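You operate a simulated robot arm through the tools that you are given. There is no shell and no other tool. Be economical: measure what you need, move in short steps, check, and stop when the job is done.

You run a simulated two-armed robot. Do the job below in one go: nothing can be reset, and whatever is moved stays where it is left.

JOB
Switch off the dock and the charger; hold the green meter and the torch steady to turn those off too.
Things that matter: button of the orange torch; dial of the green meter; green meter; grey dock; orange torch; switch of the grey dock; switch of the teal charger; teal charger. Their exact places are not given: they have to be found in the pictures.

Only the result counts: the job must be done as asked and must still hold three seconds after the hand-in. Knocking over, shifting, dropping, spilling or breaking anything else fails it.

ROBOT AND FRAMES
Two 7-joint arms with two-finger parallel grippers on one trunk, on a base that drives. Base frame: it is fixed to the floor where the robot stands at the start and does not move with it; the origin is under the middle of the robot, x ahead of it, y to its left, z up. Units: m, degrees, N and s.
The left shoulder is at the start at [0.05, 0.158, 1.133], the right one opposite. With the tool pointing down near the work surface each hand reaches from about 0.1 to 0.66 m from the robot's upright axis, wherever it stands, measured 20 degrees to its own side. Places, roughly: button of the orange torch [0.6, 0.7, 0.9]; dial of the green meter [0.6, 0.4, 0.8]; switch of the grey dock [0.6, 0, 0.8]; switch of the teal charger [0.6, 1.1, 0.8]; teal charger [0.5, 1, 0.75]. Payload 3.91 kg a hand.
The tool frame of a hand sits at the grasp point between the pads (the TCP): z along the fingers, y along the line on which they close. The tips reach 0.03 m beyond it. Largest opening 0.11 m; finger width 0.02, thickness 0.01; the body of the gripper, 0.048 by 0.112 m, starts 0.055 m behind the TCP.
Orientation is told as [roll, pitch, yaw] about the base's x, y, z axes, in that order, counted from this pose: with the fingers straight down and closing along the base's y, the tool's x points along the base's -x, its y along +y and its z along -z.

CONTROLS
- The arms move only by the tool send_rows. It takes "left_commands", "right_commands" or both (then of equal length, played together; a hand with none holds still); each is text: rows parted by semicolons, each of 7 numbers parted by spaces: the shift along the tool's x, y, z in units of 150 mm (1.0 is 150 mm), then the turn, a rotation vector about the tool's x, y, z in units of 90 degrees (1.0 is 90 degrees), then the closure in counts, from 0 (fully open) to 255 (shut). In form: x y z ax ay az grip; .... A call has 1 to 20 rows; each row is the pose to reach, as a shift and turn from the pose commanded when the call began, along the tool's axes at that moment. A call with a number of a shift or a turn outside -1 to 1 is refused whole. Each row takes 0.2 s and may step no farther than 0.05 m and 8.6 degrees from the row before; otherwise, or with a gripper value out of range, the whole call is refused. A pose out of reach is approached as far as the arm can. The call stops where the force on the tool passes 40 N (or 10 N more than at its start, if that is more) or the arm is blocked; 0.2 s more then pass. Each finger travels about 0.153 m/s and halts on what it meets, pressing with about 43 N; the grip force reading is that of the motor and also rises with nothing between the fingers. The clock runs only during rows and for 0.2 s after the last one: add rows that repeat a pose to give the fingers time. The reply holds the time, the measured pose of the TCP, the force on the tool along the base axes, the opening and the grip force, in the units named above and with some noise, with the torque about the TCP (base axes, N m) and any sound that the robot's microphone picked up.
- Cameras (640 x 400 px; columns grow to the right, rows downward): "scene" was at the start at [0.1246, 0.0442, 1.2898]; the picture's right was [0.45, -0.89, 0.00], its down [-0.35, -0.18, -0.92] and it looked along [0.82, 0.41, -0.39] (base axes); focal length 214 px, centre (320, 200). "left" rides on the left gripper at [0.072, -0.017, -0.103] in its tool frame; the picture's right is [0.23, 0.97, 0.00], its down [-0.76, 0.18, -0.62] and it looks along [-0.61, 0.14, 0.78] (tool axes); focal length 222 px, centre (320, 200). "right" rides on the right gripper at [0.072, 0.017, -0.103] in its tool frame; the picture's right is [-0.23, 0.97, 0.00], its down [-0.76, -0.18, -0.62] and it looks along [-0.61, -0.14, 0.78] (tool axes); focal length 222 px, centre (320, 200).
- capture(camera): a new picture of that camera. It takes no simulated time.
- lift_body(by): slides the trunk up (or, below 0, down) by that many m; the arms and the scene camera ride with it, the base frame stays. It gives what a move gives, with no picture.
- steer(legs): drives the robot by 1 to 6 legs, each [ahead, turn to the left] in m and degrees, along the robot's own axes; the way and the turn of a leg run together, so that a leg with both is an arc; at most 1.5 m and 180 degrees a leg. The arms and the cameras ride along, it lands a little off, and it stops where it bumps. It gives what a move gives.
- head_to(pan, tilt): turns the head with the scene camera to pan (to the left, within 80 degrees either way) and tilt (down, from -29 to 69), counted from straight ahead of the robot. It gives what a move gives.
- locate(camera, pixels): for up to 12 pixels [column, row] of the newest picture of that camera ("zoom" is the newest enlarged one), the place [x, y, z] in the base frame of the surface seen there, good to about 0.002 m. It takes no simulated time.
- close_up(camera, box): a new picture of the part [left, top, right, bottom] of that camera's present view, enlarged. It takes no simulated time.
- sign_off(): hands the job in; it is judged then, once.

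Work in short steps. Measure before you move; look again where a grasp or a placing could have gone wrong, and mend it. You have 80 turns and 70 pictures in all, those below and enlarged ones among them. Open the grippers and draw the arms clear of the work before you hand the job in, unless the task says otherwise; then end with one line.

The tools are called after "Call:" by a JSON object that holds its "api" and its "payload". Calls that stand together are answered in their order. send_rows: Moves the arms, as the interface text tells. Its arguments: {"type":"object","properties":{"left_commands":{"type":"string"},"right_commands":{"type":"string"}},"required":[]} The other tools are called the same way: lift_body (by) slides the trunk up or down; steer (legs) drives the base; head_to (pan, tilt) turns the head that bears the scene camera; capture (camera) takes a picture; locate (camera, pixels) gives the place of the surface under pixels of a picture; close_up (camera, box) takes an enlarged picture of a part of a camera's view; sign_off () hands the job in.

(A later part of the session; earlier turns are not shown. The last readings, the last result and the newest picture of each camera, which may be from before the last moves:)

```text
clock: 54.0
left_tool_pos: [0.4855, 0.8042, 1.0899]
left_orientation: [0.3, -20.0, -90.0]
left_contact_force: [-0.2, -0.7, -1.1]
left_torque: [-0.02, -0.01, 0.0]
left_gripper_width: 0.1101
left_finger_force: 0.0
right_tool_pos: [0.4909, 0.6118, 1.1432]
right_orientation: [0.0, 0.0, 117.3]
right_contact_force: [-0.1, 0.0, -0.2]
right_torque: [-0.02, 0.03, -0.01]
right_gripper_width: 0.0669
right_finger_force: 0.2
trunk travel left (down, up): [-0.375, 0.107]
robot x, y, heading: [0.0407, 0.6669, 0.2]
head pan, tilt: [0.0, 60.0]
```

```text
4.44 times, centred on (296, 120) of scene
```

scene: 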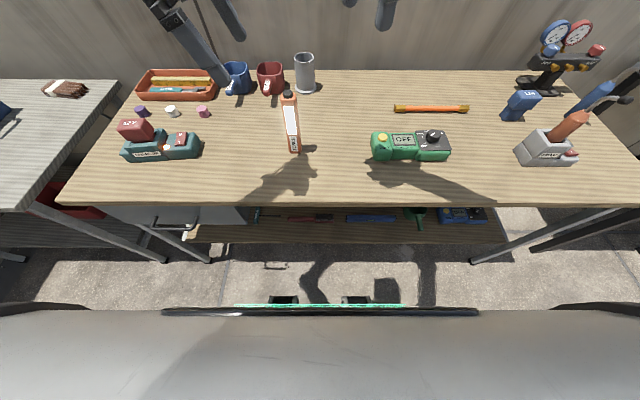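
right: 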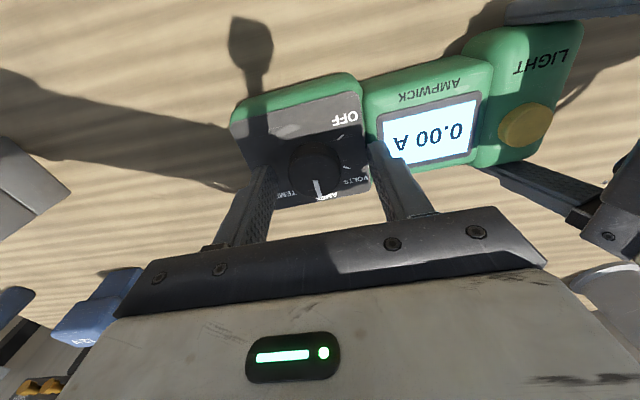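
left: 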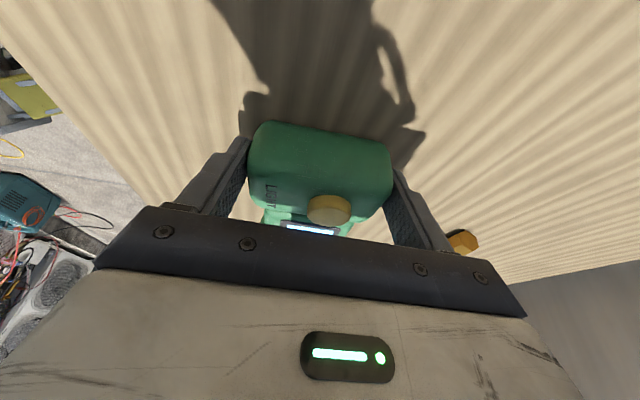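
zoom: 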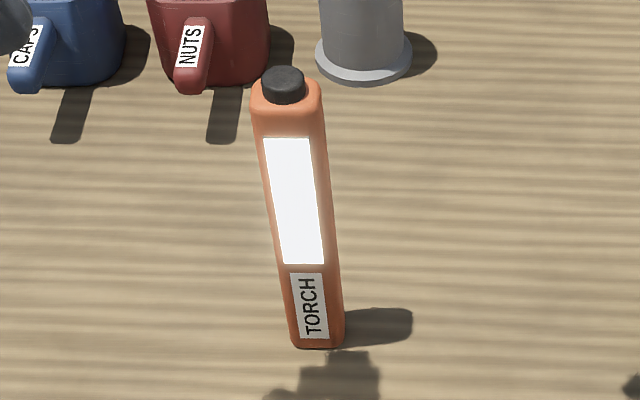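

Call:
{"api": "locate", "payload": {"camera": "zoom", "pixels": [[283, 75], [283, 88], [266, 86], [303, 86], [256, 105], [318, 105], [287, 120], [262, 200], [331, 200], [295, 200], [310, 300], [314, 95]]}}

```text
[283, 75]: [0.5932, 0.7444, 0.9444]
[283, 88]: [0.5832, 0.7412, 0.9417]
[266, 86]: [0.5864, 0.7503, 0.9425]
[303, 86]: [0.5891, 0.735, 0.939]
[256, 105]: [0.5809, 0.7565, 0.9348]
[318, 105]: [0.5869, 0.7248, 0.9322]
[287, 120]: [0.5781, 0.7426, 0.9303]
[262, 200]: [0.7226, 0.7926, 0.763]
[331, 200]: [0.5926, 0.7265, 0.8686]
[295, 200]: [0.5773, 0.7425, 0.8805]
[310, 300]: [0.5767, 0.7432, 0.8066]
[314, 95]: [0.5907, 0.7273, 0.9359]
```

Torch centre ≈(0.592,0.742), 34 mm wide, button top z≈0.943. I'll hold it with the left hand pitched forward from the front and press with the right from above. First the left hand yaws back to 0 and the right hand moves aside, closed.

Call:
{"api": "send_rows", "payload": {"left_commands": "-0.017 -0.033 0.032 -0.031 0 -0.085 0; -0.034 -0.067 0.064 -0.062 0 -0.171 0; -0.05 -0.1 0.096 -0.093 0 -0.256 0; -0.067 -0.133 0.128 -0.124 0 -0.342 0; -0.084 -0.167 0.16 -0.155 0 -0.427 0; -0.101 -0.2 0.191 -0.187 0 -0.513 0; -0.118 -0.234 0.223 -0.218 0 -0.598 0; -0.135 -0.267 0.255 -0.249 0 -0.684 0; -0.151 -0.3 0.287 -0.28 0 -0.769 0; -0.168 -0.334 0.319 -0.311 0 -0.855 0; -0.185 -0.367 0.351 -0.342 0 -0.94 0; -0.185 -0.367 0.351 -0.342 0 -0.94 0", "right_commands": "0.06 -0.005 0 0 0 0.03 255; 0.12 -0.01 0 0 0 0.06 255; 0.18 -0.015 0 0 0 0.09 255; 0.24 -0.02 0 0 0 0.12 255; 0.3 -0.025 0 0 0 0.15 255; 0.36 -0.03 0 0 0 0.18 255; 0.42 -0.035 0 0 0 0.21 255; 0.48 -0.04 0 0 0 0.24 255; 0.54 -0.045 0 0 0 0.27 255; 0.6 -0.05 0 0 0 0.3 255; 0.627 -0.05 0 0 0 0.303 255; 0.627 -0.05 0 0 0 0.303 255"}}

Call:
{"api": "locate", "payload": {"camera": "zoom", "pixels": [[188, 60], [188, 85], [25, 85], [350, 78]]}}

```text
clock: 56.6
left_tool_pos: [0.4315, 0.7599, 1.0504]
left_orientation: [-0.2, -20.3, 0.3]
left_contact_force: [0.4, -0.3, -0.8]
left_torque: [0.04, -0.01, 0.0]
left_gripper_width: 0.1102
left_finger_force: 0.0
right_tool_pos: [0.5412, 0.5298, 1.1434]
right_orientation: [-0.1, 0.0, 90.0]
right_contact_force: [-0.8, 0.1, 0.6]
right_torque: [0.02, 0.02, 0.01]
right_gripper_width: 0.0001
right_finger_force: 37.8
trunk travel left (down, up): [-0.375, 0.107]
robot x, y, heading: [0.0388, 0.6661, 0.3]
head pan, tilt: [0.0, 60.0]
```

```text
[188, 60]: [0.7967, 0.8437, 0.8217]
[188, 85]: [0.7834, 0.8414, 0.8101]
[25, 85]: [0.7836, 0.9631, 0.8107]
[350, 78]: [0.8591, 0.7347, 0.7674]
```

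The mugs are far behind. Now the left hand pitches to 30° below horizontal at a pre-grasp in front of the torch, about (0.47,0.742,0.92).

Call:
{"api": "send_rows", "payload": {"left_commands": "0.009 -0.02 0.15 0 -0.074 0 0; 0.018 -0.04 0.3 0 -0.148 0 0; 0.027 -0.06 0.45 0 -0.222 0 0; 0.036 -0.08 0.6 0 -0.296 0 0; 0.045 -0.1 0.75 0 -0.37 0 0; 0.055 -0.12 0.903 0 -0.444 0 0; 0.055 -0.12 0.903 0 -0.444 0 0"}}

Call:
{"api": "capture", "payload": {"camera": "left"}}

Call:
{"api": "capture", "payload": {"camera": "scene"}}

```text
clock: 58.2
left_tool_pos: [0.4739, 0.804, 0.9649]
left_orientation: [-0.2, -60.2, 0.3]
left_contact_force: [0.1, 0.8, -0.6]
left_torque: [0.01, 0.04, -0.02]
left_gripper_width: 0.1098
left_finger_force: 0.2
left hand out of reach, approached as far as the arm can: row 3, 4, 5, 6, 7
right_tool_pos: [0.5423, 0.5312, 1.1432]
right_orientation: [0.0, 0.0, 90.0]
right_contact_force: [0.2, -0.2, -0.3]
right_torque: [0.02, 0.0, -0.02]
right_gripper_width: 0.0
right_finger_force: 37.9
trunk travel left (down, up): [-0.375, 0.107]
robot x, y, heading: [0.0366, 0.6707, 0.4]
head pan, tilt: [0.0, 60.0]
```

```text
37 pictures are left
```

left: 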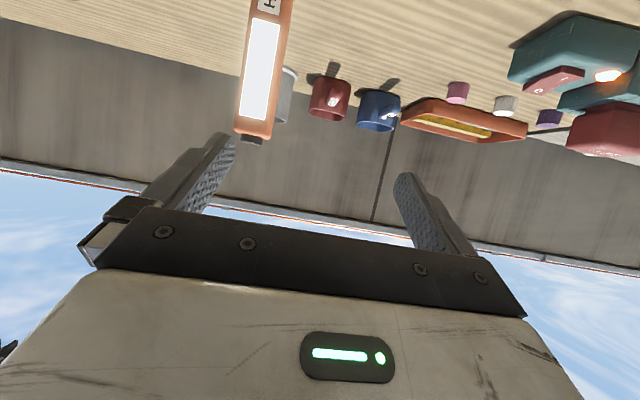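

```text
36 pictures are left
```

scene: 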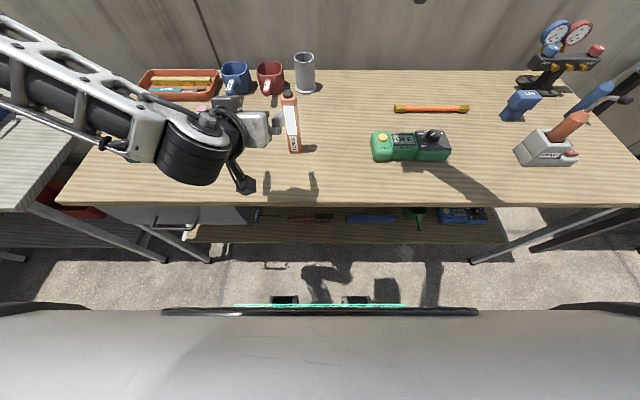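

At this pitch the arm reaches only y≈0.80. I use a milder pitch (-40°) and a lower hold point, with the trunk lowered; first the new pitch.

Call:
{"api": "send_rows", "payload": {"left_commands": "0.01 -0.1 -0.02 0 0.06 0 0; 0.02 -0.2 -0.04 0 0.12 0 0; 0.035 -0.3 -0.06 0 0.18 0 0; 0.047 -0.413 -0.08 0 0.222 0 0; 0.047 -0.413 -0.08 0 0.222 0 0"}}

```text
clock: 59.5
left_tool_pos: [0.4592, 0.771, 0.9764]
left_orientation: [-0.1, -40.2, 0.2]
left_contact_force: [0.0, 0.6, 0.1]
left_torque: [-0.05, -0.01, -0.01]
left_gripper_width: 0.1099
left_finger_force: 0.2
left hand out of reach, approached as far as the arm can: row 1, 2, 3, 4, 5
right_tool_pos: [0.5416, 0.5307, 1.1431]
right_orientation: [0.0, 0.0, 89.9]
right_contact_force: [-0.7, -0.2, 0.4]
right_torque: [0.01, -0.02, 0.0]
right_gripper_width: 0.0
right_finger_force: 37.4
trunk travel left (down, up): [-0.375, 0.107]
robot x, y, heading: [0.0393, 0.6693, 0.3]
head pan, tilt: [0.0, 60.0]
```

Closer to reachable. I raise the left hand 0.09 and lower the trunk 0.2, which should put it in a better part of its range.

Call:
{"api": "send_rows", "payload": {"left_commands": "-0.09 -0.05 -0.13 0 0 0 0; -0.18 -0.1 -0.26 0 0 0 0; -0.27 -0.15 -0.39 0 0 0 0; -0.357 -0.19 -0.519 0 0 0 0; -0.357 -0.19 -0.519 0 0 0 0"}}

Call:
{"api": "lift_body", "payload": {"by": -0.2}}

Call:
{"api": "capture", "payload": {"camera": "scene"}}

```text
clock: 60.6
left_tool_pos: [0.4522, 0.7501, 1.0472]
left_orientation: [-0.2, -40.2, 0.2]
left_contact_force: [0.8, 0.0, -0.4]
left_torque: [0.0, -0.02, -0.02]
left_gripper_width: 0.1101
left_finger_force: 0.0
left hand out of reach, approached as far as the arm can: row 3, 4, 5
right_tool_pos: [0.5419, 0.5318, 1.142]
right_orientation: [0.1, 0.1, 90.0]
right_contact_force: [1.1, 1.0, -0.4]
right_torque: [0.03, 0.02, 0.01]
right_gripper_width: 0.0
right_finger_force: 37.9
trunk travel left (down, up): [-0.375, 0.107]
robot x, y, heading: [0.0392, 0.6673, 0.3]
head pan, tilt: [0.0, 60.0]
```

```text
clock: 62.8
left_tool_pos: [0.4528, 0.7512, 0.8473]
left_orientation: [-0.2, -40.4, 0.2]
left_contact_force: [-0.2, -0.1, 0.3]
left_torque: [-0.01, 0.01, 0.01]
left_gripper_width: 0.1099
left_finger_force: 0.0
right_tool_pos: [0.5408, 0.53, 0.9436]
right_orientation: [0.0, 0.0, 89.9]
right_contact_force: [-0.6, 0.2, 0.3]
right_torque: [-0.01, -0.05, -0.02]
right_gripper_width: 0.0
right_finger_force: 37.4
trunk travel left (down, up): [-0.175, 0.307]
robot x, y, heading: [0.0377, 0.6676, 0.4]
head pan, tilt: [0.0, 60.0]
```

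```text
35 pictures are left
```

scene: 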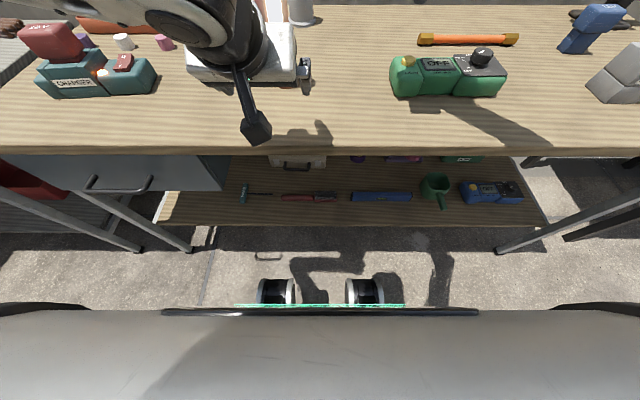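

Reachable now. I tilt the head up for a view and advance the left hand to (0.515,0.742,0.83), still in front of the torch (face x=0.577).

Call:
{"api": "send_rows", "payload": {"left_commands": "-0.08 -0.02 0.12 0 0 0 0; -0.16 -0.04 0.24 0 0 0 0; -0.244 -0.06 0.353 0 0 0 0; -0.244 -0.06 0.353 0 0 0 0"}}

Call:
{"api": "head_to", "payload": {"pan": 10, "tilt": 38}}

Call:
{"api": "capture", "payload": {"camera": "scene"}}

Call:
{"api": "capture", "payload": {"camera": "left"}}

```text
clock: 63.8
left_tool_pos: [0.5114, 0.7601, 0.8341]
left_orientation: [-0.2, -40.3, 0.2]
left_contact_force: [0.5, -0.3, 1.1]
left_torque: [-0.02, -0.01, 0.0]
left_gripper_width: 0.11
left_finger_force: 0.0
left hand out of reach, approached as far as the arm can: row 1, 2, 3, 4
right_tool_pos: [0.54, 0.5299, 0.9422]
right_orientation: [0.0, -0.1, 90.1]
right_contact_force: [-0.1, -0.8, 0.9]
right_torque: [-0.04, 0.03, 0.0]
right_gripper_width: 0.0001
right_finger_force: 38.2
trunk travel left (down, up): [-0.175, 0.307]
robot x, y, heading: [0.0363, 0.6675, 0.3]
head pan, tilt: [0.0, 60.0]
```

```text
clock: 64.7
left_tool_pos: [0.5116, 0.7591, 0.8338]
left_orientation: [-0.2, -40.3, 0.2]
left_contact_force: [-0.2, 0.6, -0.4]
left_torque: [0.0, -0.01, 0.0]
left_gripper_width: 0.1099
left_finger_force: 0.1
right_tool_pos: [0.5396, 0.5295, 0.9421]
right_orientation: [0.0, 0.0, 90.1]
right_contact_force: [0.4, 0.6, 0.1]
right_torque: [0.0, -0.04, -0.02]
right_gripper_width: 0.0
right_finger_force: 37.9
trunk travel left (down, up): [-0.175, 0.307]
robot x, y, heading: [0.0365, 0.668, 0.5]
head pan, tilt: [10.0, 38.0]
```

```text
34 pictures are left
```

scene: 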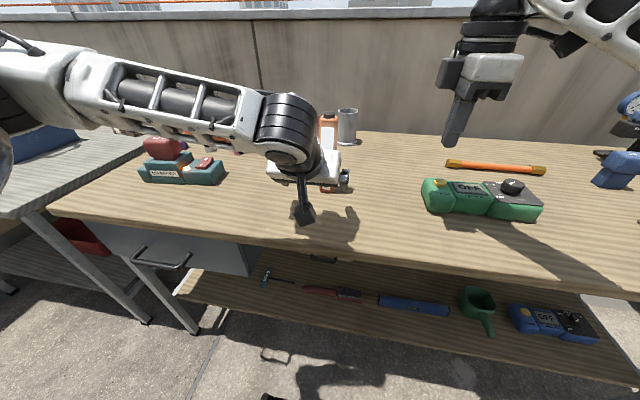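

```text
33 pictures are left
```

left: 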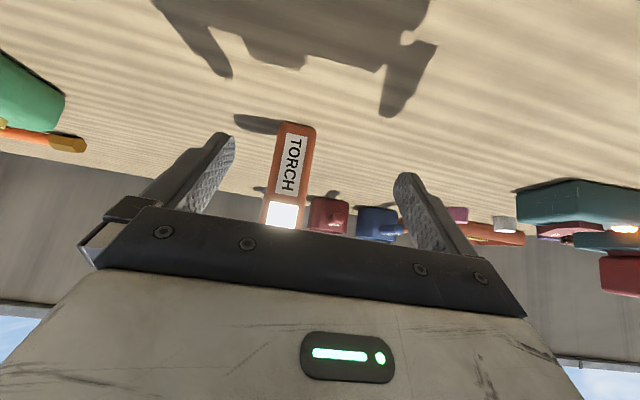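

The left arm needs the torch farther to its left, and the base nearer. I retract the hand, then shuffle the base to about (0.115,0.608).

Call:
{"api": "send_rows", "payload": {"left_commands": "0.07 0 -0.12 0 0 0 0; 0.14 0 -0.25 0 0 0 0; 0.21 0 -0.37 0 0 0 0; 0.28 0 -0.496 0 0 0 0; 0.28 0 -0.496 0 0 0 0"}}

Call:
{"api": "steer", "payload": {"legs": [[-0.15, 0], [0, 15], [-0.23, 0], [0, -15], [0.44, 0]]}}

Call:
{"api": "capture", "payload": {"camera": "scene"}}

```text
clock: 65.9
left_tool_pos: [0.4308, 0.7595, 0.8634]
left_orientation: [-0.3, -40.3, 0.3]
left_contact_force: [0.0, 0.2, 0.8]
left_torque: [0.01, -0.02, -0.02]
left_gripper_width: 0.11
left_finger_force: 0.1
right_tool_pos: [0.5427, 0.53, 0.9436]
right_orientation: [0.1, 0.0, 90.0]
right_contact_force: [0.2, -0.5, 0.2]
right_torque: [0.0, 0.03, 0.0]
right_gripper_width: 0.0005
right_finger_force: 37.3
trunk travel left (down, up): [-0.175, 0.307]
robot x, y, heading: [0.0357, 0.6667, 0.2]
head pan, tilt: [10.0, 38.0]
```

```text
clock: 72.6
left_tool_pos: [0.4912, 0.7022, 0.8647]
left_orientation: [-0.2, -40.3, 0.4]
left_contact_force: [0.3, 0.1, -0.4]
left_torque: [-0.01, 0.01, 0.03]
left_gripper_width: 0.1099
left_finger_force: 0.0
right_tool_pos: [0.6028, 0.473, 0.9434]
right_orientation: [-0.1, 0.0, 90.2]
right_contact_force: [-0.8, 1.0, -0.3]
right_torque: [0.0, -0.01, -0.03]
right_gripper_width: 0.0
right_finger_force: 37.9
trunk travel left (down, up): [-0.175, 0.307]
robot x, y, heading: [0.1022, 0.6084, 0.5]
head pan, tilt: [10.0, 38.0]
```

```text
32 pictures are left
```

scene: 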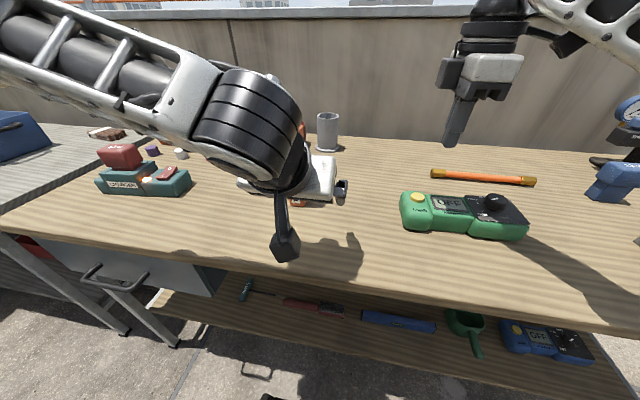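

Base at (0.102,0.608). I centre the left hand on the torch's y in front of it at (0.52,0.742,0.83).

Call:
{"api": "send_rows", "payload": {"left_commands": "0 0.13 0.1 0 0 0 0; 0 0.267 0.2 0 0 0 0; 0 0.267 0.303 0 0 0 0; 0 0.267 0.303 0 0 0 0"}}

Call:
{"api": "capture", "payload": {"camera": "left"}}

```text
clock: 73.6
left_tool_pos: [0.5218, 0.7413, 0.8272]
left_orientation: [-0.2, -40.4, 0.5]
left_contact_force: [-0.8, 0.0, -0.6]
left_torque: [-0.02, 0.0, -0.02]
left_gripper_width: 0.1102
left_finger_force: 0.1
right_tool_pos: [0.6035, 0.4726, 0.9426]
right_orientation: [0.0, 0.0, 90.1]
right_contact_force: [0.4, -0.1, -0.5]
right_torque: [-0.01, -0.02, 0.01]
right_gripper_width: 0.0
right_finger_force: 37.9
trunk travel left (down, up): [-0.175, 0.307]
robot x, y, heading: [0.1021, 0.6084, 0.6]
head pan, tilt: [10.0, 38.0]
```

```text
31 pictures are left
```

left: 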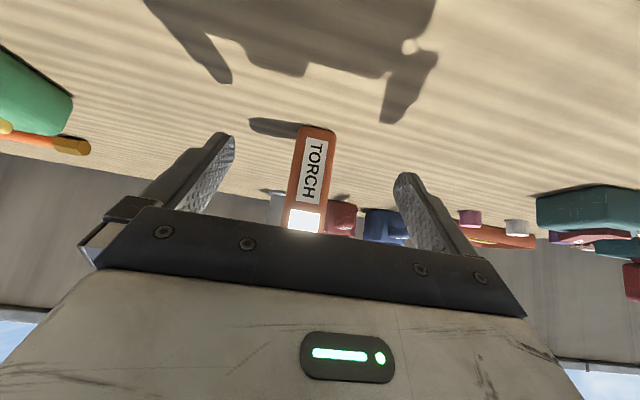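

No reach warning now. I check the torch's place against the fingers from this camera.

Call:
{"api": "locate", "payload": {"camera": "left", "pixels": [[299, 160], [333, 150], [312, 170], [291, 195], [327, 195]]}}

```text
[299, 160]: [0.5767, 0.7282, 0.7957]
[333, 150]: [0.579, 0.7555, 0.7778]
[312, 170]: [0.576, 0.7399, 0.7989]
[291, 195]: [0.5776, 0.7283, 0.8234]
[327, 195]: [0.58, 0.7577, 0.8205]
```

Torch y-centre 0.742 matches. I advance to x≈0.582, z≈0.815 and close on it.

Call:
{"api": "send_rows", "payload": {"left_commands": "-0.085 0 0.106 0 0 0 0; -0.17 0.005 0.212 0 0 0 0; -0.255 0.007 0.319 0 0 0 0; -0.255 0.007 0.319 0 0 0 60; -0.255 0.007 0.319 0 0 0 120; -0.255 0.007 0.319 0 0 0 160; -0.255 0.007 0.319 0 0 0 190; -0.255 0.007 0.319 0 0 0 230; -0.255 0.007 0.319 0 0 0 230"}}

Call:
{"api": "capture", "payload": {"camera": "left"}}

Call:
{"api": "capture", "payload": {"camera": "scene"}}

```text
clock: 75.6
left_tool_pos: [0.5828, 0.7433, 0.8171]
left_orientation: [-0.2, -40.4, 0.4]
left_contact_force: [0.6, -1.2, 0.6]
left_torque: [-0.05, -0.08, -0.06]
left_gripper_width: 0.0358
left_finger_force: 43.5
right_tool_pos: [0.6049, 0.4737, 0.9429]
right_orientation: [0.0, 0.1, 90.1]
right_contact_force: [-0.3, 0.4, 1.2]
right_torque: [-0.02, 0.0, 0.03]
right_gripper_width: 0.0
right_finger_force: 38.2
trunk travel left (down, up): [-0.175, 0.307]
robot x, y, heading: [0.1039, 0.6087, 0.3]
head pan, tilt: [10.0, 38.0]
```

```text
30 pictures are left
```

left: 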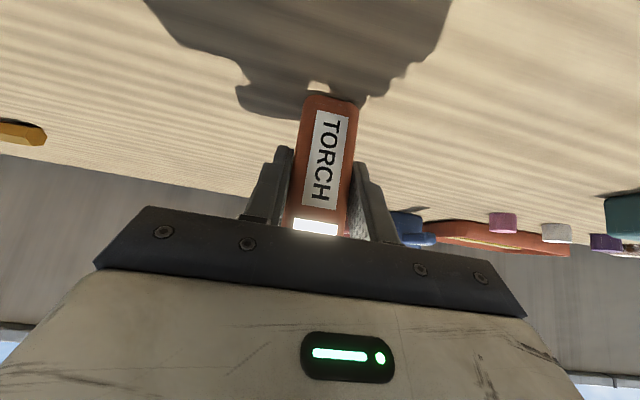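

```text
29 pictures are left
```

scene: 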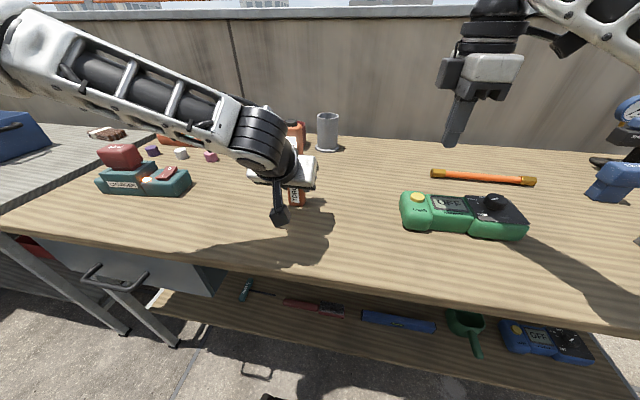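

Torch held (width 0.036). Now the right hand rises to 1.05 and moves toward the point above the button (0.591,0.742).

Call:
{"api": "send_rows", "payload": {"right_commands": "0 0 -0.25 0 0 0 255; 0 0 -0.5 0 0 0 255; 0 0 -0.73 0 0 0 255; -0.3 0.02 -0.73 0 0 0 255; -0.6 0.05 -0.73 0 0 0 255; -0.9 0.09 -0.73 0 0 0 255; -0.9 0.09 -0.73 0 0 0 255"}}

Call:
{"api": "close_up", "payload": {"camera": "scene", "box": [230, 100, 370, 220]}}

Call:
{"api": "capture", "payload": {"camera": "scene"}}

```text
clock: 77.2
left_tool_pos: [0.5825, 0.7432, 0.8167]
left_orientation: [-0.2, -40.5, 0.4]
left_contact_force: [-2.8, 0.6, 1.6]
left_torque: [0.07, 0.07, 0.09]
left_gripper_width: 0.0355
left_finger_force: 43.3
right_tool_pos: [0.5893, 0.6082, 1.0534]
right_orientation: [0.0, 0.1, 90.2]
right_contact_force: [0.3, 0.7, -0.3]
right_torque: [-0.01, 0.01, -0.02]
right_gripper_width: 0.0001
right_finger_force: 37.9
trunk travel left (down, up): [-0.175, 0.307]
robot x, y, heading: [0.1022, 0.6037, 0.5]
head pan, tilt: [10.0, 38.0]
```

```text
3.33 times, centred on (300, 160) of scene
```

zoom: 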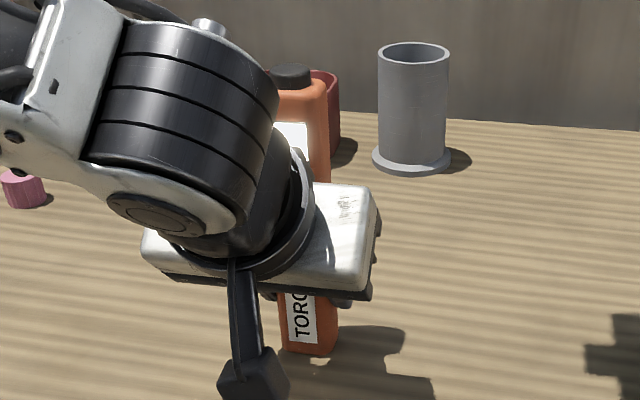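

```text
27 pictures are left
```

scene: 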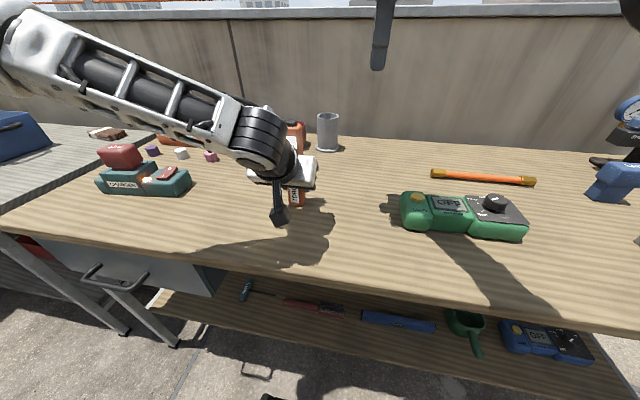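

Button is visible at zoom (291,75). I locate it, with the wrist parts that the right hand must clear.

Call:
{"api": "locate", "payload": {"camera": "zoom", "pixels": [[291, 70], [276, 75], [308, 76], [291, 82], [250, 80], [200, 40], [270, 140], [300, 200], [208, 25], [305, 95]]}}

```text
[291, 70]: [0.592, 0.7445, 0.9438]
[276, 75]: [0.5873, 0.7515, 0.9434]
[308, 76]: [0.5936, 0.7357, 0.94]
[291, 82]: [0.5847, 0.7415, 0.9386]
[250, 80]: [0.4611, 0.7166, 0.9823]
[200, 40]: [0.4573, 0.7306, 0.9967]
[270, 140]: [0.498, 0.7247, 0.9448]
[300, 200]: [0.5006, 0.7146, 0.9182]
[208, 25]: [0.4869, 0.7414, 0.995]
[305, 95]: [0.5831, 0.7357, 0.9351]
```

Button centre ≈(0.590,0.743,0.943); the left wrist ends by x≈0.50, clear. I go over it and down to tips ≈0.953.

Call:
{"api": "send_rows", "payload": {"right_commands": "-0.3 0 0 0 0 0 255; -0.6 0 0 0 0 0 255; -0.9 0 0 0 0 0 255; -0.9 0 0.25 0 0 0 255; -0.9 0 0.47 0 0 0 255; -0.9 0 0.47 0 0 0 255"}}

Call:
{"api": "capture", "payload": {"camera": "right"}}

Call:
{"api": "close_up", "payload": {"camera": "scene", "box": [230, 60, 370, 180]}}

```text
clock: 78.6
left_tool_pos: [0.5823, 0.7431, 0.8169]
left_orientation: [-0.1, -40.3, 0.4]
left_contact_force: [-0.4, 0.4, 0.5]
left_torque: [0.0, 0.0, 0.03]
left_gripper_width: 0.0354
left_finger_force: 42.9
right_tool_pos: [0.563, 0.7271, 0.9706]
right_orientation: [-0.1, -0.1, 90.2]
right_contact_force: [0.2, -0.1, 0.2]
right_torque: [0.0, 0.03, -0.02]
right_gripper_width: 0.0
right_finger_force: 38.1
right hand out of reach, approached as far as the arm can: row 1, 2, 3, 4, 5, 6
trunk travel left (down, up): [-0.175, 0.307]
robot x, y, heading: [0.0988, 0.6063, 0.3]
head pan, tilt: [10.0, 38.0]
```

```text
26 pictures are left
```

right: 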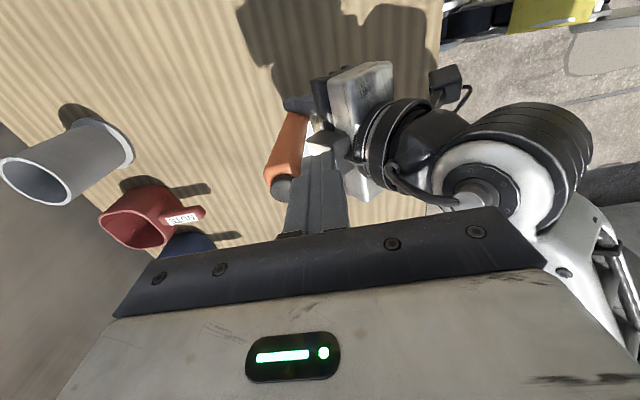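

```text
3.33 times, centred on (300, 120) of scene
```

zoom: 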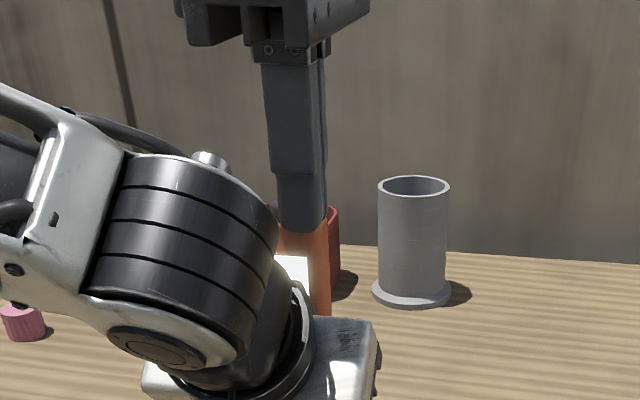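

The vertical pose is out of reach and the tip stopped just in front of the torch. I lift straight up and lean the right hand 25° outwards (fingers toward +y), so the wrist comes nearer.

Call:
{"api": "send_rows", "payload": {"right_commands": "0 0 -0.25 0 0 0 255; 0 0 -0.5 0 0 0 255; 0.06 0 -0.6 0 -0.06 0 255; 0.12 -0.05 -0.6 0 -0.12 0 255; 0.18 -0.1 -0.6 0 -0.18 0 255; 0.24 -0.15 -0.6 0 -0.23 0 255; 0.247 -0.18 -0.6 0 -0.278 0 255; 0.247 -0.18 -0.6 0 -0.278 0 255"}}

```text
clock: 80.4
left_tool_pos: [0.5835, 0.7445, 0.8178]
left_orientation: [-0.1, -40.4, 0.4]
left_contact_force: [0.1, 1.6, 0.9]
left_torque: [0.12, 0.0, 0.05]
left_gripper_width: 0.0357
left_finger_force: 43.0
right_tool_pos: [0.5916, 0.6911, 1.0616]
right_orientation: [-0.1, -25.1, 90.3]
right_contact_force: [-0.1, 0.1, -0.4]
right_torque: [-0.02, 0.02, 0.03]
right_gripper_width: 0.0002
right_finger_force: 37.6
right hand out of reach, approached as far as the arm can: row 1, 2, 3, 4
trunk travel left (down, up): [-0.175, 0.307]
robot x, y, heading: [0.1036, 0.6067, 0.3]
head pan, tilt: [10.0, 38.0]
```

Reached without a warning. I move down its axis to just above the button.

Call:
{"api": "send_rows", "payload": {"right_commands": "-0.02 0.005 0.2 0 0 0 255; -0.04 0.01 0.4 0 0 0 255; -0.065 0.01 0.587 0 0 0 255; -0.065 0.01 0.587 0 0 0 255"}}

Call:
{"api": "capture", "payload": {"camera": "right"}}

Call:
{"api": "close_up", "payload": {"camera": "scene", "box": [230, 60, 370, 180]}}

```text
clock: 81.4
left_tool_pos: [0.582, 0.743, 0.8171]
left_orientation: [-0.3, -40.3, 0.4]
left_contact_force: [-1.4, 0.3, 1.0]
left_torque: [0.03, 0.03, 0.05]
left_gripper_width: 0.0357
left_finger_force: 42.7
right_tool_pos: [0.5896, 0.7364, 0.9861]
right_orientation: [0.0, -25.0, 90.2]
right_contact_force: [-0.3, 0.2, 0.1]
right_torque: [-0.01, -0.03, 0.02]
right_gripper_width: 0.0
right_finger_force: 37.7
trunk travel left (down, up): [-0.175, 0.307]
robot x, y, heading: [0.1006, 0.6096, 0.5]
head pan, tilt: [10.0, 38.0]
```

```text
24 pictures are left
```

right: 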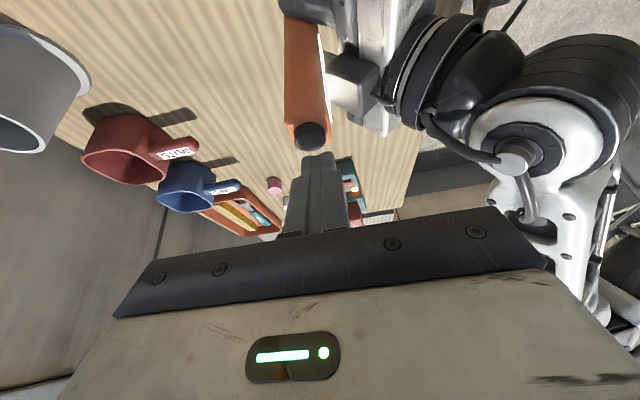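

```text
3.33 times, centred on (300, 120) of scene
```

zoom: 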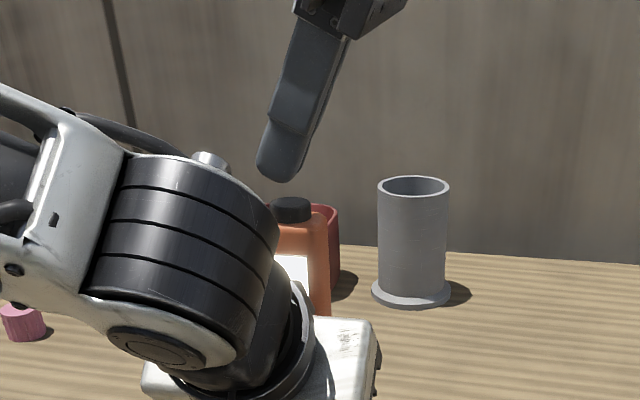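

The tip hovers slightly toward +y of the button. I shift 5 mm to -y and press straight down in small steps.

Call:
{"api": "send_rows", "payload": {"right_commands": "0.053 0 0.034 0 0 0 255; 0.064 0 0.059 0 0 0 255; 0.072 0 0.077 0 0 0 255; 0.081 0 0.095 0 0 0 255; 0.087 0 0.107 0 0 0 255"}}

Call:
{"api": "close_up", "payload": {"camera": "scene", "box": [230, 60, 370, 180]}}

```text
clock: 82.6
left_tool_pos: [0.5817, 0.7433, 0.8167]
left_orientation: [0.0, -40.3, 0.3]
left_contact_force: [1.3, 1.0, -1.7]
left_torque: [-0.15, -0.48, -0.07]
left_gripper_width: 0.0356
left_finger_force: 42.8
right_tool_pos: [0.5889, 0.7306, 0.9659]
right_orientation: [-0.2, -25.2, 90.3]
right_contact_force: [1.5, -2.8, 11.1]
right_torque: [-0.04, -0.06, 0.03]
right_gripper_width: 0.0
right_finger_force: 37.4
trunk travel left (down, up): [-0.175, 0.307]
robot x, y, heading: [0.0993, 0.61, 0.6]
head pan, tilt: [10.0, 38.0]
heard: click
```

```text
3.33 times, centred on (300, 120) of scene
```

zoom: 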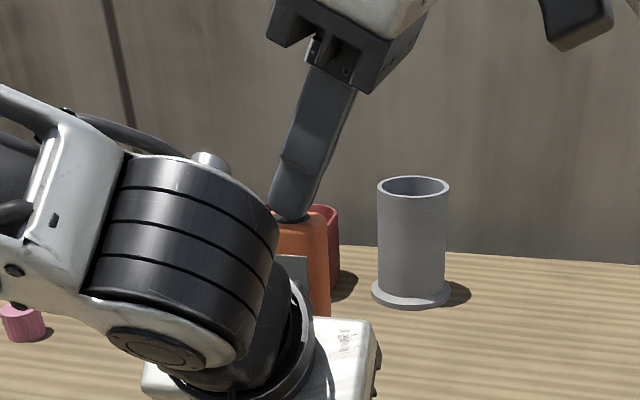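

A click was heard and the light strip is dark. I lift the right hand up and then away to -y, and check.

Call:
{"api": "send_rows", "payload": {"right_commands": "-0.07 0 -0.15 0 0 0 255; -0.141 0 -0.302 0 0 0 255; -0.21 0 -0.453 0 0 0 255; -0.282 0 -0.604 0 0 0 255; -0.08 0 -0.7 0 0 0 255; 0.12 0 -0.79 0 0 0 255; 0.322 0 -0.886 0 0 0 255; 0.322 0 -0.886 0 0 0 255"}}

Call:
{"api": "close_up", "payload": {"camera": "scene", "box": [230, 90, 370, 210]}}

```text
clock: 84.4
left_tool_pos: [0.583, 0.7425, 0.8166]
left_orientation: [-0.2, -40.4, 0.4]
left_contact_force: [-0.2, -1.0, 0.0]
left_torque: [0.02, -0.01, 0.03]
left_gripper_width: 0.0356
left_finger_force: 43.2
right_tool_pos: [0.59, 0.6312, 1.0652]
right_orientation: [0.0, -24.9, 90.1]
right_contact_force: [-0.5, -0.1, 0.1]
right_torque: [0.02, 0.02, 0.0]
right_gripper_width: 0.0
right_finger_force: 37.8
right hand out of reach, approached as far as the arm can: row 4
trunk travel left (down, up): [-0.175, 0.307]
robot x, y, heading: [0.1002, 0.6065, 0.4]
head pan, tilt: [10.0, 38.0]
```

```text
3.33 times, centred on (300, 150) of scene
```

zoom: 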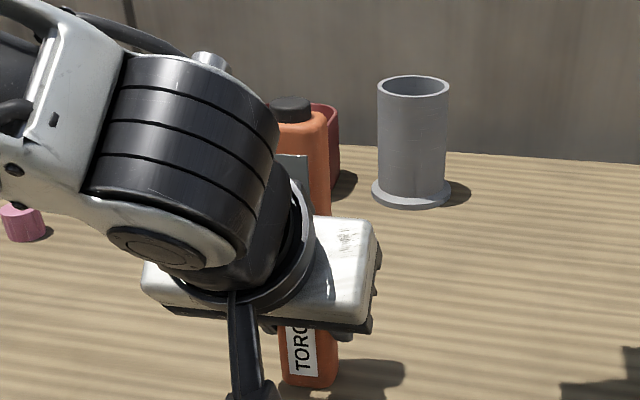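

Torch off. I open the left hand and withdraw it backwards.

Call:
{"api": "send_rows", "payload": {"left_commands": "0 0 0 0 0 0 150; 0 0 0 0 0 0 80; 0 0 0 0 0 0 0; 0 0 0 0 0 0 0; 0.08 0 -0.14 0 0 0 0; 0.16 0 -0.27 0 0 0 0; 0.24 0 -0.4 0 0 0 0; 0.33 0 -0.54 0 0 0 0; 0.33 0 -0.54 0 0 0 0"}}

Call:
{"api": "close_up", "payload": {"camera": "scene", "box": [200, 60, 400, 220]}}

```text
clock: 86.4
left_tool_pos: [0.4902, 0.7419, 0.8473]
left_orientation: [-0.1, -40.4, 0.5]
left_contact_force: [-0.8, 0.2, -0.4]
left_torque: [0.03, 0.01, 0.01]
left_gripper_width: 0.11
left_finger_force: 0.1
right_tool_pos: [0.5916, 0.6308, 1.0658]
right_orientation: [0.0, -25.0, 90.2]
right_contact_force: [-0.5, 0.4, -0.1]
right_torque: [0.0, -0.01, -0.01]
right_gripper_width: 0.0001
right_finger_force: 37.7
trunk travel left (down, up): [-0.175, 0.307]
robot x, y, heading: [0.0984, 0.6034, 0.6]
head pan, tilt: [10.0, 38.0]
```

```text
2.50 times, centred on (300, 140) of scene
```

zoom: 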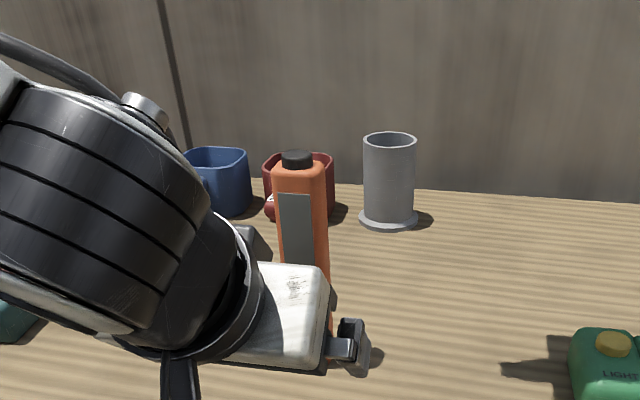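

The torch stands and is off. I raise the trunk and drive to about (0.04,1.06), so the right hand can press the charger the same way it pressed the dock.

Call:
{"api": "lift_body", "payload": {"by": 0.2}}

Call:
{"api": "steer", "payload": {"legs": [[-0.06, 0], [0, 90], [0.45, 0], [0, -90]]}}

Call:
{"api": "head_to", "payload": {"pan": 0, "tilt": 50}}

Call:
{"api": "capture", "payload": {"camera": "scene"}}

```text
clock: 88.6
left_tool_pos: [0.492, 0.7424, 1.0463]
left_orientation: [-0.2, -40.3, 0.4]
left_contact_force: [1.1, 0.6, 0.8]
left_torque: [0.04, -0.04, -0.01]
left_gripper_width: 0.1098
left_finger_force: 0.1
right_tool_pos: [0.5909, 0.6317, 1.2658]
right_orientation: [0.1, -25.0, 90.2]
right_contact_force: [0.8, 0.0, 0.3]
right_torque: [0.01, 0.0, -0.01]
right_gripper_width: 0.0
right_finger_force: 37.6
trunk travel left (down, up): [-0.375, 0.107]
robot x, y, heading: [0.0994, 0.6083, 0.3]
head pan, tilt: [10.0, 38.0]
```

```text
clock: 99.5
left_tool_pos: [0.4268, 1.1935, 1.0476]
left_orientation: [-0.3, -40.4, 0.6]
left_contact_force: [0.2, 0.3, 0.6]
left_torque: [0.01, -0.01, 0.0]
left_gripper_width: 0.1101
left_finger_force: 0.0
right_tool_pos: [0.5273, 1.0835, 1.2656]
right_orientation: [0.0, -25.0, 90.5]
right_contact_force: [-0.5, -0.6, -0.1]
right_torque: [-0.01, -0.01, -0.01]
right_gripper_width: 0.0
right_finger_force: 37.6
trunk travel left (down, up): [-0.375, 0.107]
robot x, y, heading: [0.0358, 1.0584, 1.1]
head pan, tilt: [10.0, 38.0]
```

```text
clock: 100.3
left_tool_pos: [0.4274, 1.1937, 1.047]
left_orientation: [-0.1, -40.4, 0.8]
left_contact_force: [0.5, -0.1, -0.8]
left_torque: [-0.04, 0.02, 0.0]
left_gripper_width: 0.1097
left_finger_force: 0.0
right_tool_pos: [0.5275, 1.0841, 1.2637]
right_orientation: [-0.1, -24.9, 90.4]
right_contact_force: [0.3, 0.7, 0.0]
right_torque: [-0.01, 0.04, -0.03]
right_gripper_width: 0.0
right_finger_force: 38.1
trunk travel left (down, up): [-0.375, 0.107]
robot x, y, heading: [0.0372, 1.0581, 0.7]
head pan, tilt: [0.0, 50.0]
```

```text
19 pictures are left
```

scene: 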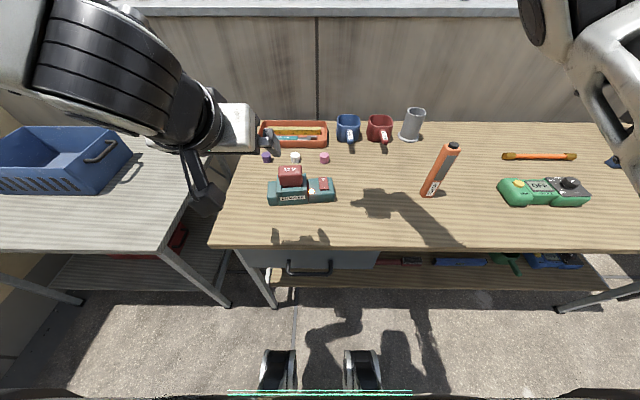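

The charger is at (302,188), rocker at (323,184). I enlarge it for measuring.

Call:
{"api": "close_up", "payload": {"camera": "scene", "box": [254, 150, 350, 210]}}

```text
6.67 times, centred on (302, 180) of scene
```

zoom: 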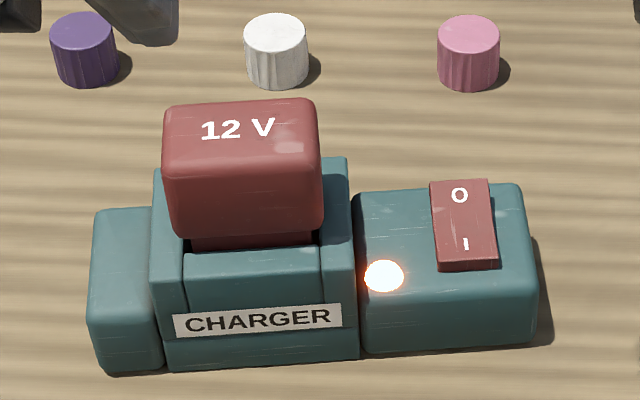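

Call:
{"api": "locate", "payload": {"camera": "zoom", "pixels": [[459, 196], [466, 244], [432, 184], [487, 182], [498, 264], [440, 268], [240, 128], [310, 115], [315, 150], [385, 275]]}}

```text
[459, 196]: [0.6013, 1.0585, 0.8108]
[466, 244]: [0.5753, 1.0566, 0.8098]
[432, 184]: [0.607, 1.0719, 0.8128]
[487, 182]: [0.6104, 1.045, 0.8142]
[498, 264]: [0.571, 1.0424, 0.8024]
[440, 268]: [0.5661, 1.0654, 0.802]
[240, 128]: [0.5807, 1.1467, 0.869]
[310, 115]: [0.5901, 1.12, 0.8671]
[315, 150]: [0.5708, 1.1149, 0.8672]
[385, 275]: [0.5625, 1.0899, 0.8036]
```

Battery top is z 0.87 and the O end is at (0.602,1.058,0.812). I straighten the right hand to vertical above it.

Call:
{"api": "send_rows", "payload": {"right_commands": "0.1 -0.1 0.12 0 0.056 0 255; 0.2 -0.2 0.24 0 0.111 0 255; 0.3 -0.3 0.37 0 0.167 0 255; 0.4 -0.4 0.49 0 0.222 0 255; 0.49 -0.503 0.61 0 0.278 0 255; 0.49 -0.503 0.61 0 0.278 0 255"}}

```text
clock: 101.7
left_tool_pos: [0.4268, 1.1943, 1.0472]
left_orientation: [-0.2, -40.4, 0.8]
left_contact_force: [0.1, 0.9, -0.3]
left_torque: [-0.01, 0.03, 0.01]
left_gripper_width: 0.1102
left_finger_force: 0.1
right_tool_pos: [0.5943, 1.0545, 1.149]
right_orientation: [-0.1, 0.2, 90.5]
right_contact_force: [-0.4, -0.9, 0.4]
right_torque: [0.0, -0.02, 0.03]
right_gripper_width: 0.0
right_finger_force: 37.5
right hand out of reach, approached as far as the arm can: row 5, 6
trunk travel left (down, up): [-0.375, 0.107]
robot x, y, heading: [0.0383, 1.0564, 0.7]
head pan, tilt: [0.0, 50.0]
```

Slightly short at this height; lower down the reach grows. I descend in two calls, correcting x by 9 mm.

Call:
{"api": "send_rows", "payload": {"right_commands": "0 0 0.25 0 0 0 255; 0 0 0.5 0 0 0 255; 0 -0.03 0.75 0 0 0 255; -0.02 -0.06 1 0 0 0 255; -0.02 -0.06 1 0 0 0 255"}}

Call:
{"api": "send_rows", "payload": {"right_commands": "0 0 0.25 0 0 0 255; 0 0 0.5 0 0 0 255; 0 0 0.75 0 0 0 255; 0 0 0.86 0 0 0 255; 0 0 0.86 0 0 0 255"}}

Call:
{"api": "close_up", "payload": {"camera": "scene", "box": [254, 130, 382, 210]}}

Call:
{"api": "capture", "payload": {"camera": "right"}}

```text
clock: 102.9
left_tool_pos: [0.4268, 1.1956, 1.0474]
left_orientation: [-0.2, -40.4, 0.7]
left_contact_force: [0.1, -0.1, 0.2]
left_torque: [-0.01, -0.02, -0.03]
left_gripper_width: 0.1101
left_finger_force: 0.1
right_tool_pos: [0.625, 1.0661, 1.0141]
right_orientation: [0.0, 0.0, 90.5]
right_contact_force: [0.3, 0.5, 0.5]
right_torque: [-0.04, 0.03, 0.0]
right_gripper_width: 0.0
right_finger_force: 37.7
right hand out of reach, approached as far as the arm can: row 1, 2, 3, 4, 5
trunk travel left (down, up): [-0.375, 0.107]
robot x, y, heading: [0.037, 1.0561, 0.9]
head pan, tilt: [0.0, 50.0]
```

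```text
clock: 104.1
left_tool_pos: [0.4273, 1.1937, 1.0482]
left_orientation: [-0.3, -40.4, 0.8]
left_contact_force: [1.0, 0.3, -0.3]
left_torque: [-0.01, 0.02, 0.0]
left_gripper_width: 0.1101
left_finger_force: 0.2
right_tool_pos: [0.6255, 1.0668, 0.8849]
right_orientation: [0.0, 0.0, 90.6]
right_contact_force: [-0.5, 0.3, -1.0]
right_torque: [0.02, 0.01, -0.01]
right_gripper_width: 0.0
right_finger_force: 38.0
right hand out of reach, approached as far as the arm can: row 1, 2
trunk travel left (down, up): [-0.375, 0.107]
robot x, y, heading: [0.0362, 1.0528, 0.6]
head pan, tilt: [0.0, 50.0]
```

```text
5.00 times, centred on (318, 170) of scene
```

zoom: 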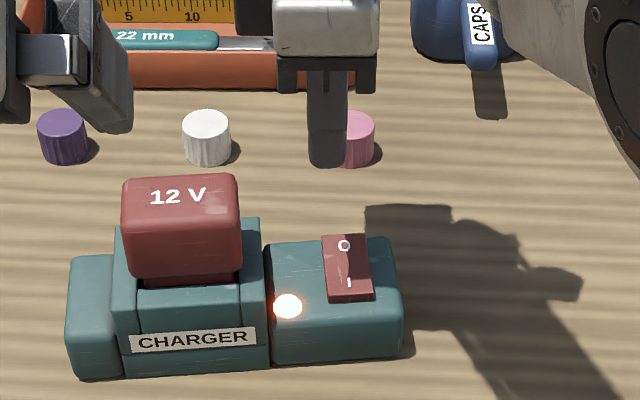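

```text
16 pictures are left
```

right: 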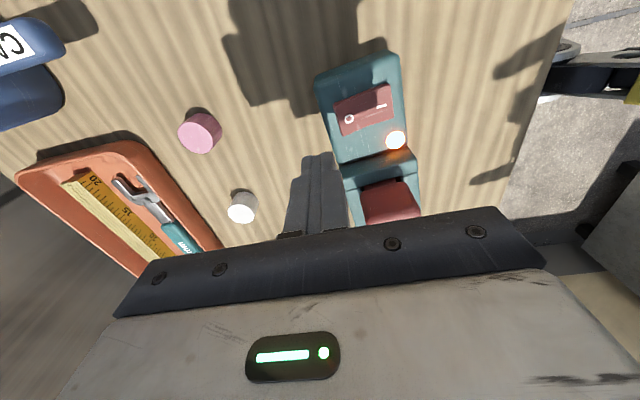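

The hand ended 23 mm too far in x. At tip height 0.855, clear of the rocker, I correct to (0.602,1.057) and lower a little.

Call:
{"api": "send_rows", "payload": {"right_commands": "0.03 0.08 0 0 0 0 255; 0.065 0.157 0 0 0 0 255; 0.065 0.157 0.12 0 0 0 255; 0.065 0.157 0.12 0 0 0 255"}}

Call:
{"api": "capture", "payload": {"camera": "right"}}

```text
clock: 105.1
left_tool_pos: [0.4278, 1.1942, 1.048]
left_orientation: [-0.2, -40.4, 0.8]
left_contact_force: [-0.7, 0.0, 0.2]
left_torque: [0.02, 0.0, -0.03]
left_gripper_width: 0.1099
left_finger_force: 0.0
right_tool_pos: [0.6236, 1.0651, 0.8648]
right_orientation: [0.0, 0.1, 90.6]
right_contact_force: [0.6, 0.1, 0.4]
right_torque: [0.02, 0.02, -0.01]
right_gripper_width: 0.0001
right_finger_force: 37.7
right hand out of reach, approached as far as the arm can: row 1, 2, 3, 4
trunk travel left (down, up): [-0.375, 0.107]
robot x, y, heading: [0.0358, 1.0571, 1.1]
head pan, tilt: [0.0, 50.0]
```

```text
15 pictures are left
```

right: 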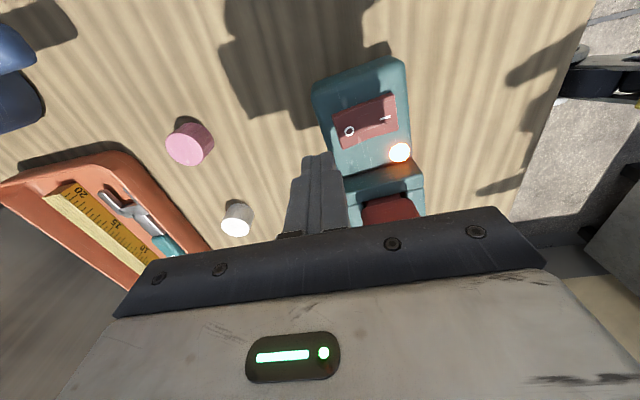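

The arm seems stuck in a branch that does not come inward. The tip is clear above the switch, so I correct with the base instead: back 21 mm, turn -0.8°.

Call:
{"api": "steer", "payload": {"legs": [[-0.021, -0.8]]}}

Call:
{"api": "capture", "payload": {"camera": "right"}}

```text
clock: 105.9
left_tool_pos: [0.4074, 1.1875, 1.048]
left_orientation: [-0.2, -40.3, -0.1]
left_contact_force: [0.4, 0.2, 0.5]
left_torque: [0.02, 0.0, 0.04]
left_gripper_width: 0.1103
left_finger_force: 0.0
right_tool_pos: [0.6021, 1.0565, 0.8654]
right_orientation: [0.1, 0.0, 89.7]
right_contact_force: [-0.6, 1.3, 0.0]
right_torque: [-0.01, -0.01, 0.01]
right_gripper_width: 0.0002
right_finger_force: 37.2
trunk travel left (down, up): [-0.375, 0.107]
robot x, y, heading: [0.0196, 1.057, -0.0]
head pan, tilt: [0.0, 50.0]
```

```text
14 pictures are left
```

right: 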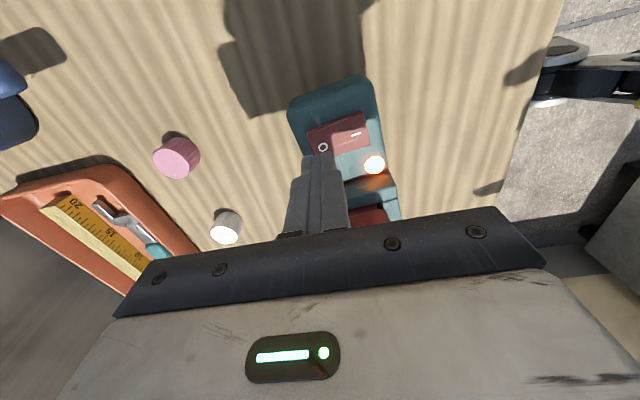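

Now exactly over the O end. I go down 12 mm first to see that the arm moves straight.

Call:
{"api": "send_rows", "payload": {"right_commands": "0 0 0.04 0 0 0 255; 0 0 0.08 0 0 0 255"}}

```text
clock: 106.5
left_tool_pos: [0.4078, 1.1881, 1.0475]
left_orientation: [-0.2, -40.4, 0.1]
left_contact_force: [0.6, -0.1, 0.2]
left_torque: [-0.01, 0.03, 0.01]
left_gripper_width: 0.1102
left_finger_force: 0.0
right_tool_pos: [0.6022, 1.0553, 0.852]
right_orientation: [0.0, 0.0, 89.7]
right_contact_force: [-0.1, -0.1, -0.2]
right_torque: [-0.02, 0.03, 0.04]
right_gripper_width: 0.0
right_finger_force: 37.8
trunk travel left (down, up): [-0.375, 0.107]
robot x, y, heading: [0.0155, 1.0565, 0.1]
head pan, tilt: [0.0, 50.0]
```

It moves straight. I press: down to about 0.832 in small steps.

Call:
{"api": "send_rows", "payload": {"right_commands": "0 0 0.05 0 0 0 255; 0 0 0.09 0 0 0 255; 0 0 0.12 0 0 0 255; 0 0 0.14 0 0 0 255"}}

Call:
{"api": "close_up", "payload": {"camera": "scene", "box": [254, 130, 382, 210]}}

```text
clock: 107.5
left_tool_pos: [0.4068, 1.1885, 1.0492]
left_orientation: [-0.2, -40.5, 0.0]
left_contact_force: [0.8, -0.2, 0.6]
left_torque: [0.02, -0.01, -0.02]
left_gripper_width: 0.1097
left_finger_force: 0.1
right_tool_pos: [0.5992, 1.0556, 0.8385]
right_orientation: [-0.7, 0.1, 89.8]
right_contact_force: [4.8, 0.5, 23.5]
right_torque: [-0.04, 0.11, -0.01]
right_gripper_width: 0.0
right_finger_force: 37.4
right hand out of reach, approached as far as the arm can: row 2, 3, 4
trunk travel left (down, up): [-0.375, 0.107]
robot x, y, heading: [0.0148, 1.0562, 0.1]
head pan, tilt: [0.0, 50.0]
```

```text
5.00 times, centred on (318, 170) of scene
```

zoom: 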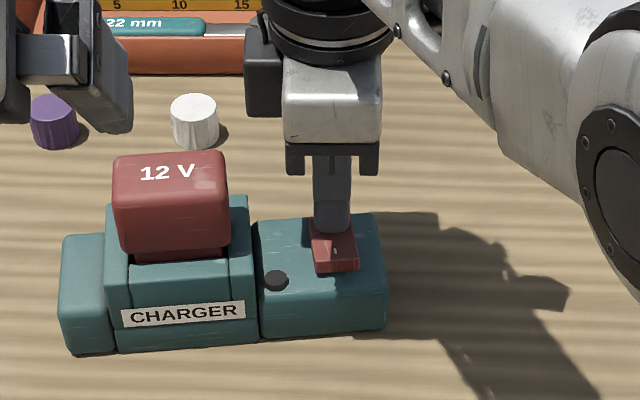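

The charger lamp is out. I raise the hand straight up.

Call:
{"api": "send_rows", "payload": {"right_commands": "0 0 -0.15 0 0 0 255; 0 0 -0.4 0 0 0 255; 0 0 -0.7 0 0 0 255; 0 0 -1 0 0 0 255; 0 0 -1 0 0 0 255"}}

Call:
{"api": "close_up", "payload": {"camera": "scene", "box": [254, 130, 382, 210]}}

```text
clock: 108.7
left_tool_pos: [0.408, 1.1877, 1.0464]
left_orientation: [-0.2, -40.4, -0.1]
left_contact_force: [-0.8, -0.1, -0.1]
left_torque: [0.01, -0.01, 0.0]
left_gripper_width: 0.11
left_finger_force: 0.0
right_tool_pos: [0.6049, 1.0577, 0.9849]
right_orientation: [0.3, 0.1, 89.7]
right_contact_force: [-1.0, 0.9, -0.1]
right_torque: [-0.01, -0.03, 0.01]
right_gripper_width: 0.0001
right_finger_force: 37.6
right hand out of reach, approached as far as the arm can: row 1, 2, 3, 4, 5
trunk travel left (down, up): [-0.375, 0.107]
robot x, y, heading: [0.0191, 1.0566, 0.1]
head pan, tilt: [0.0, 50.0]
```

```text
5.00 times, centred on (318, 170) of scene
```

zoom: 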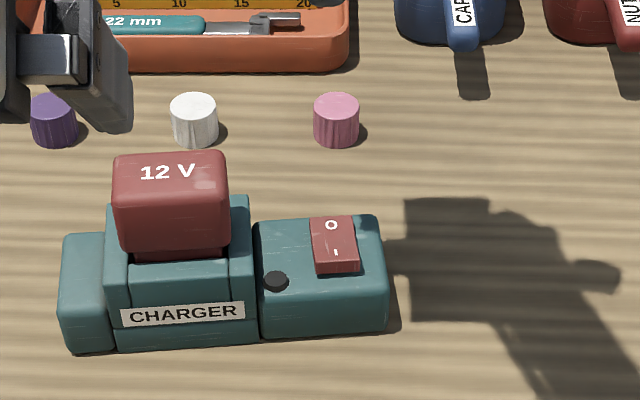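

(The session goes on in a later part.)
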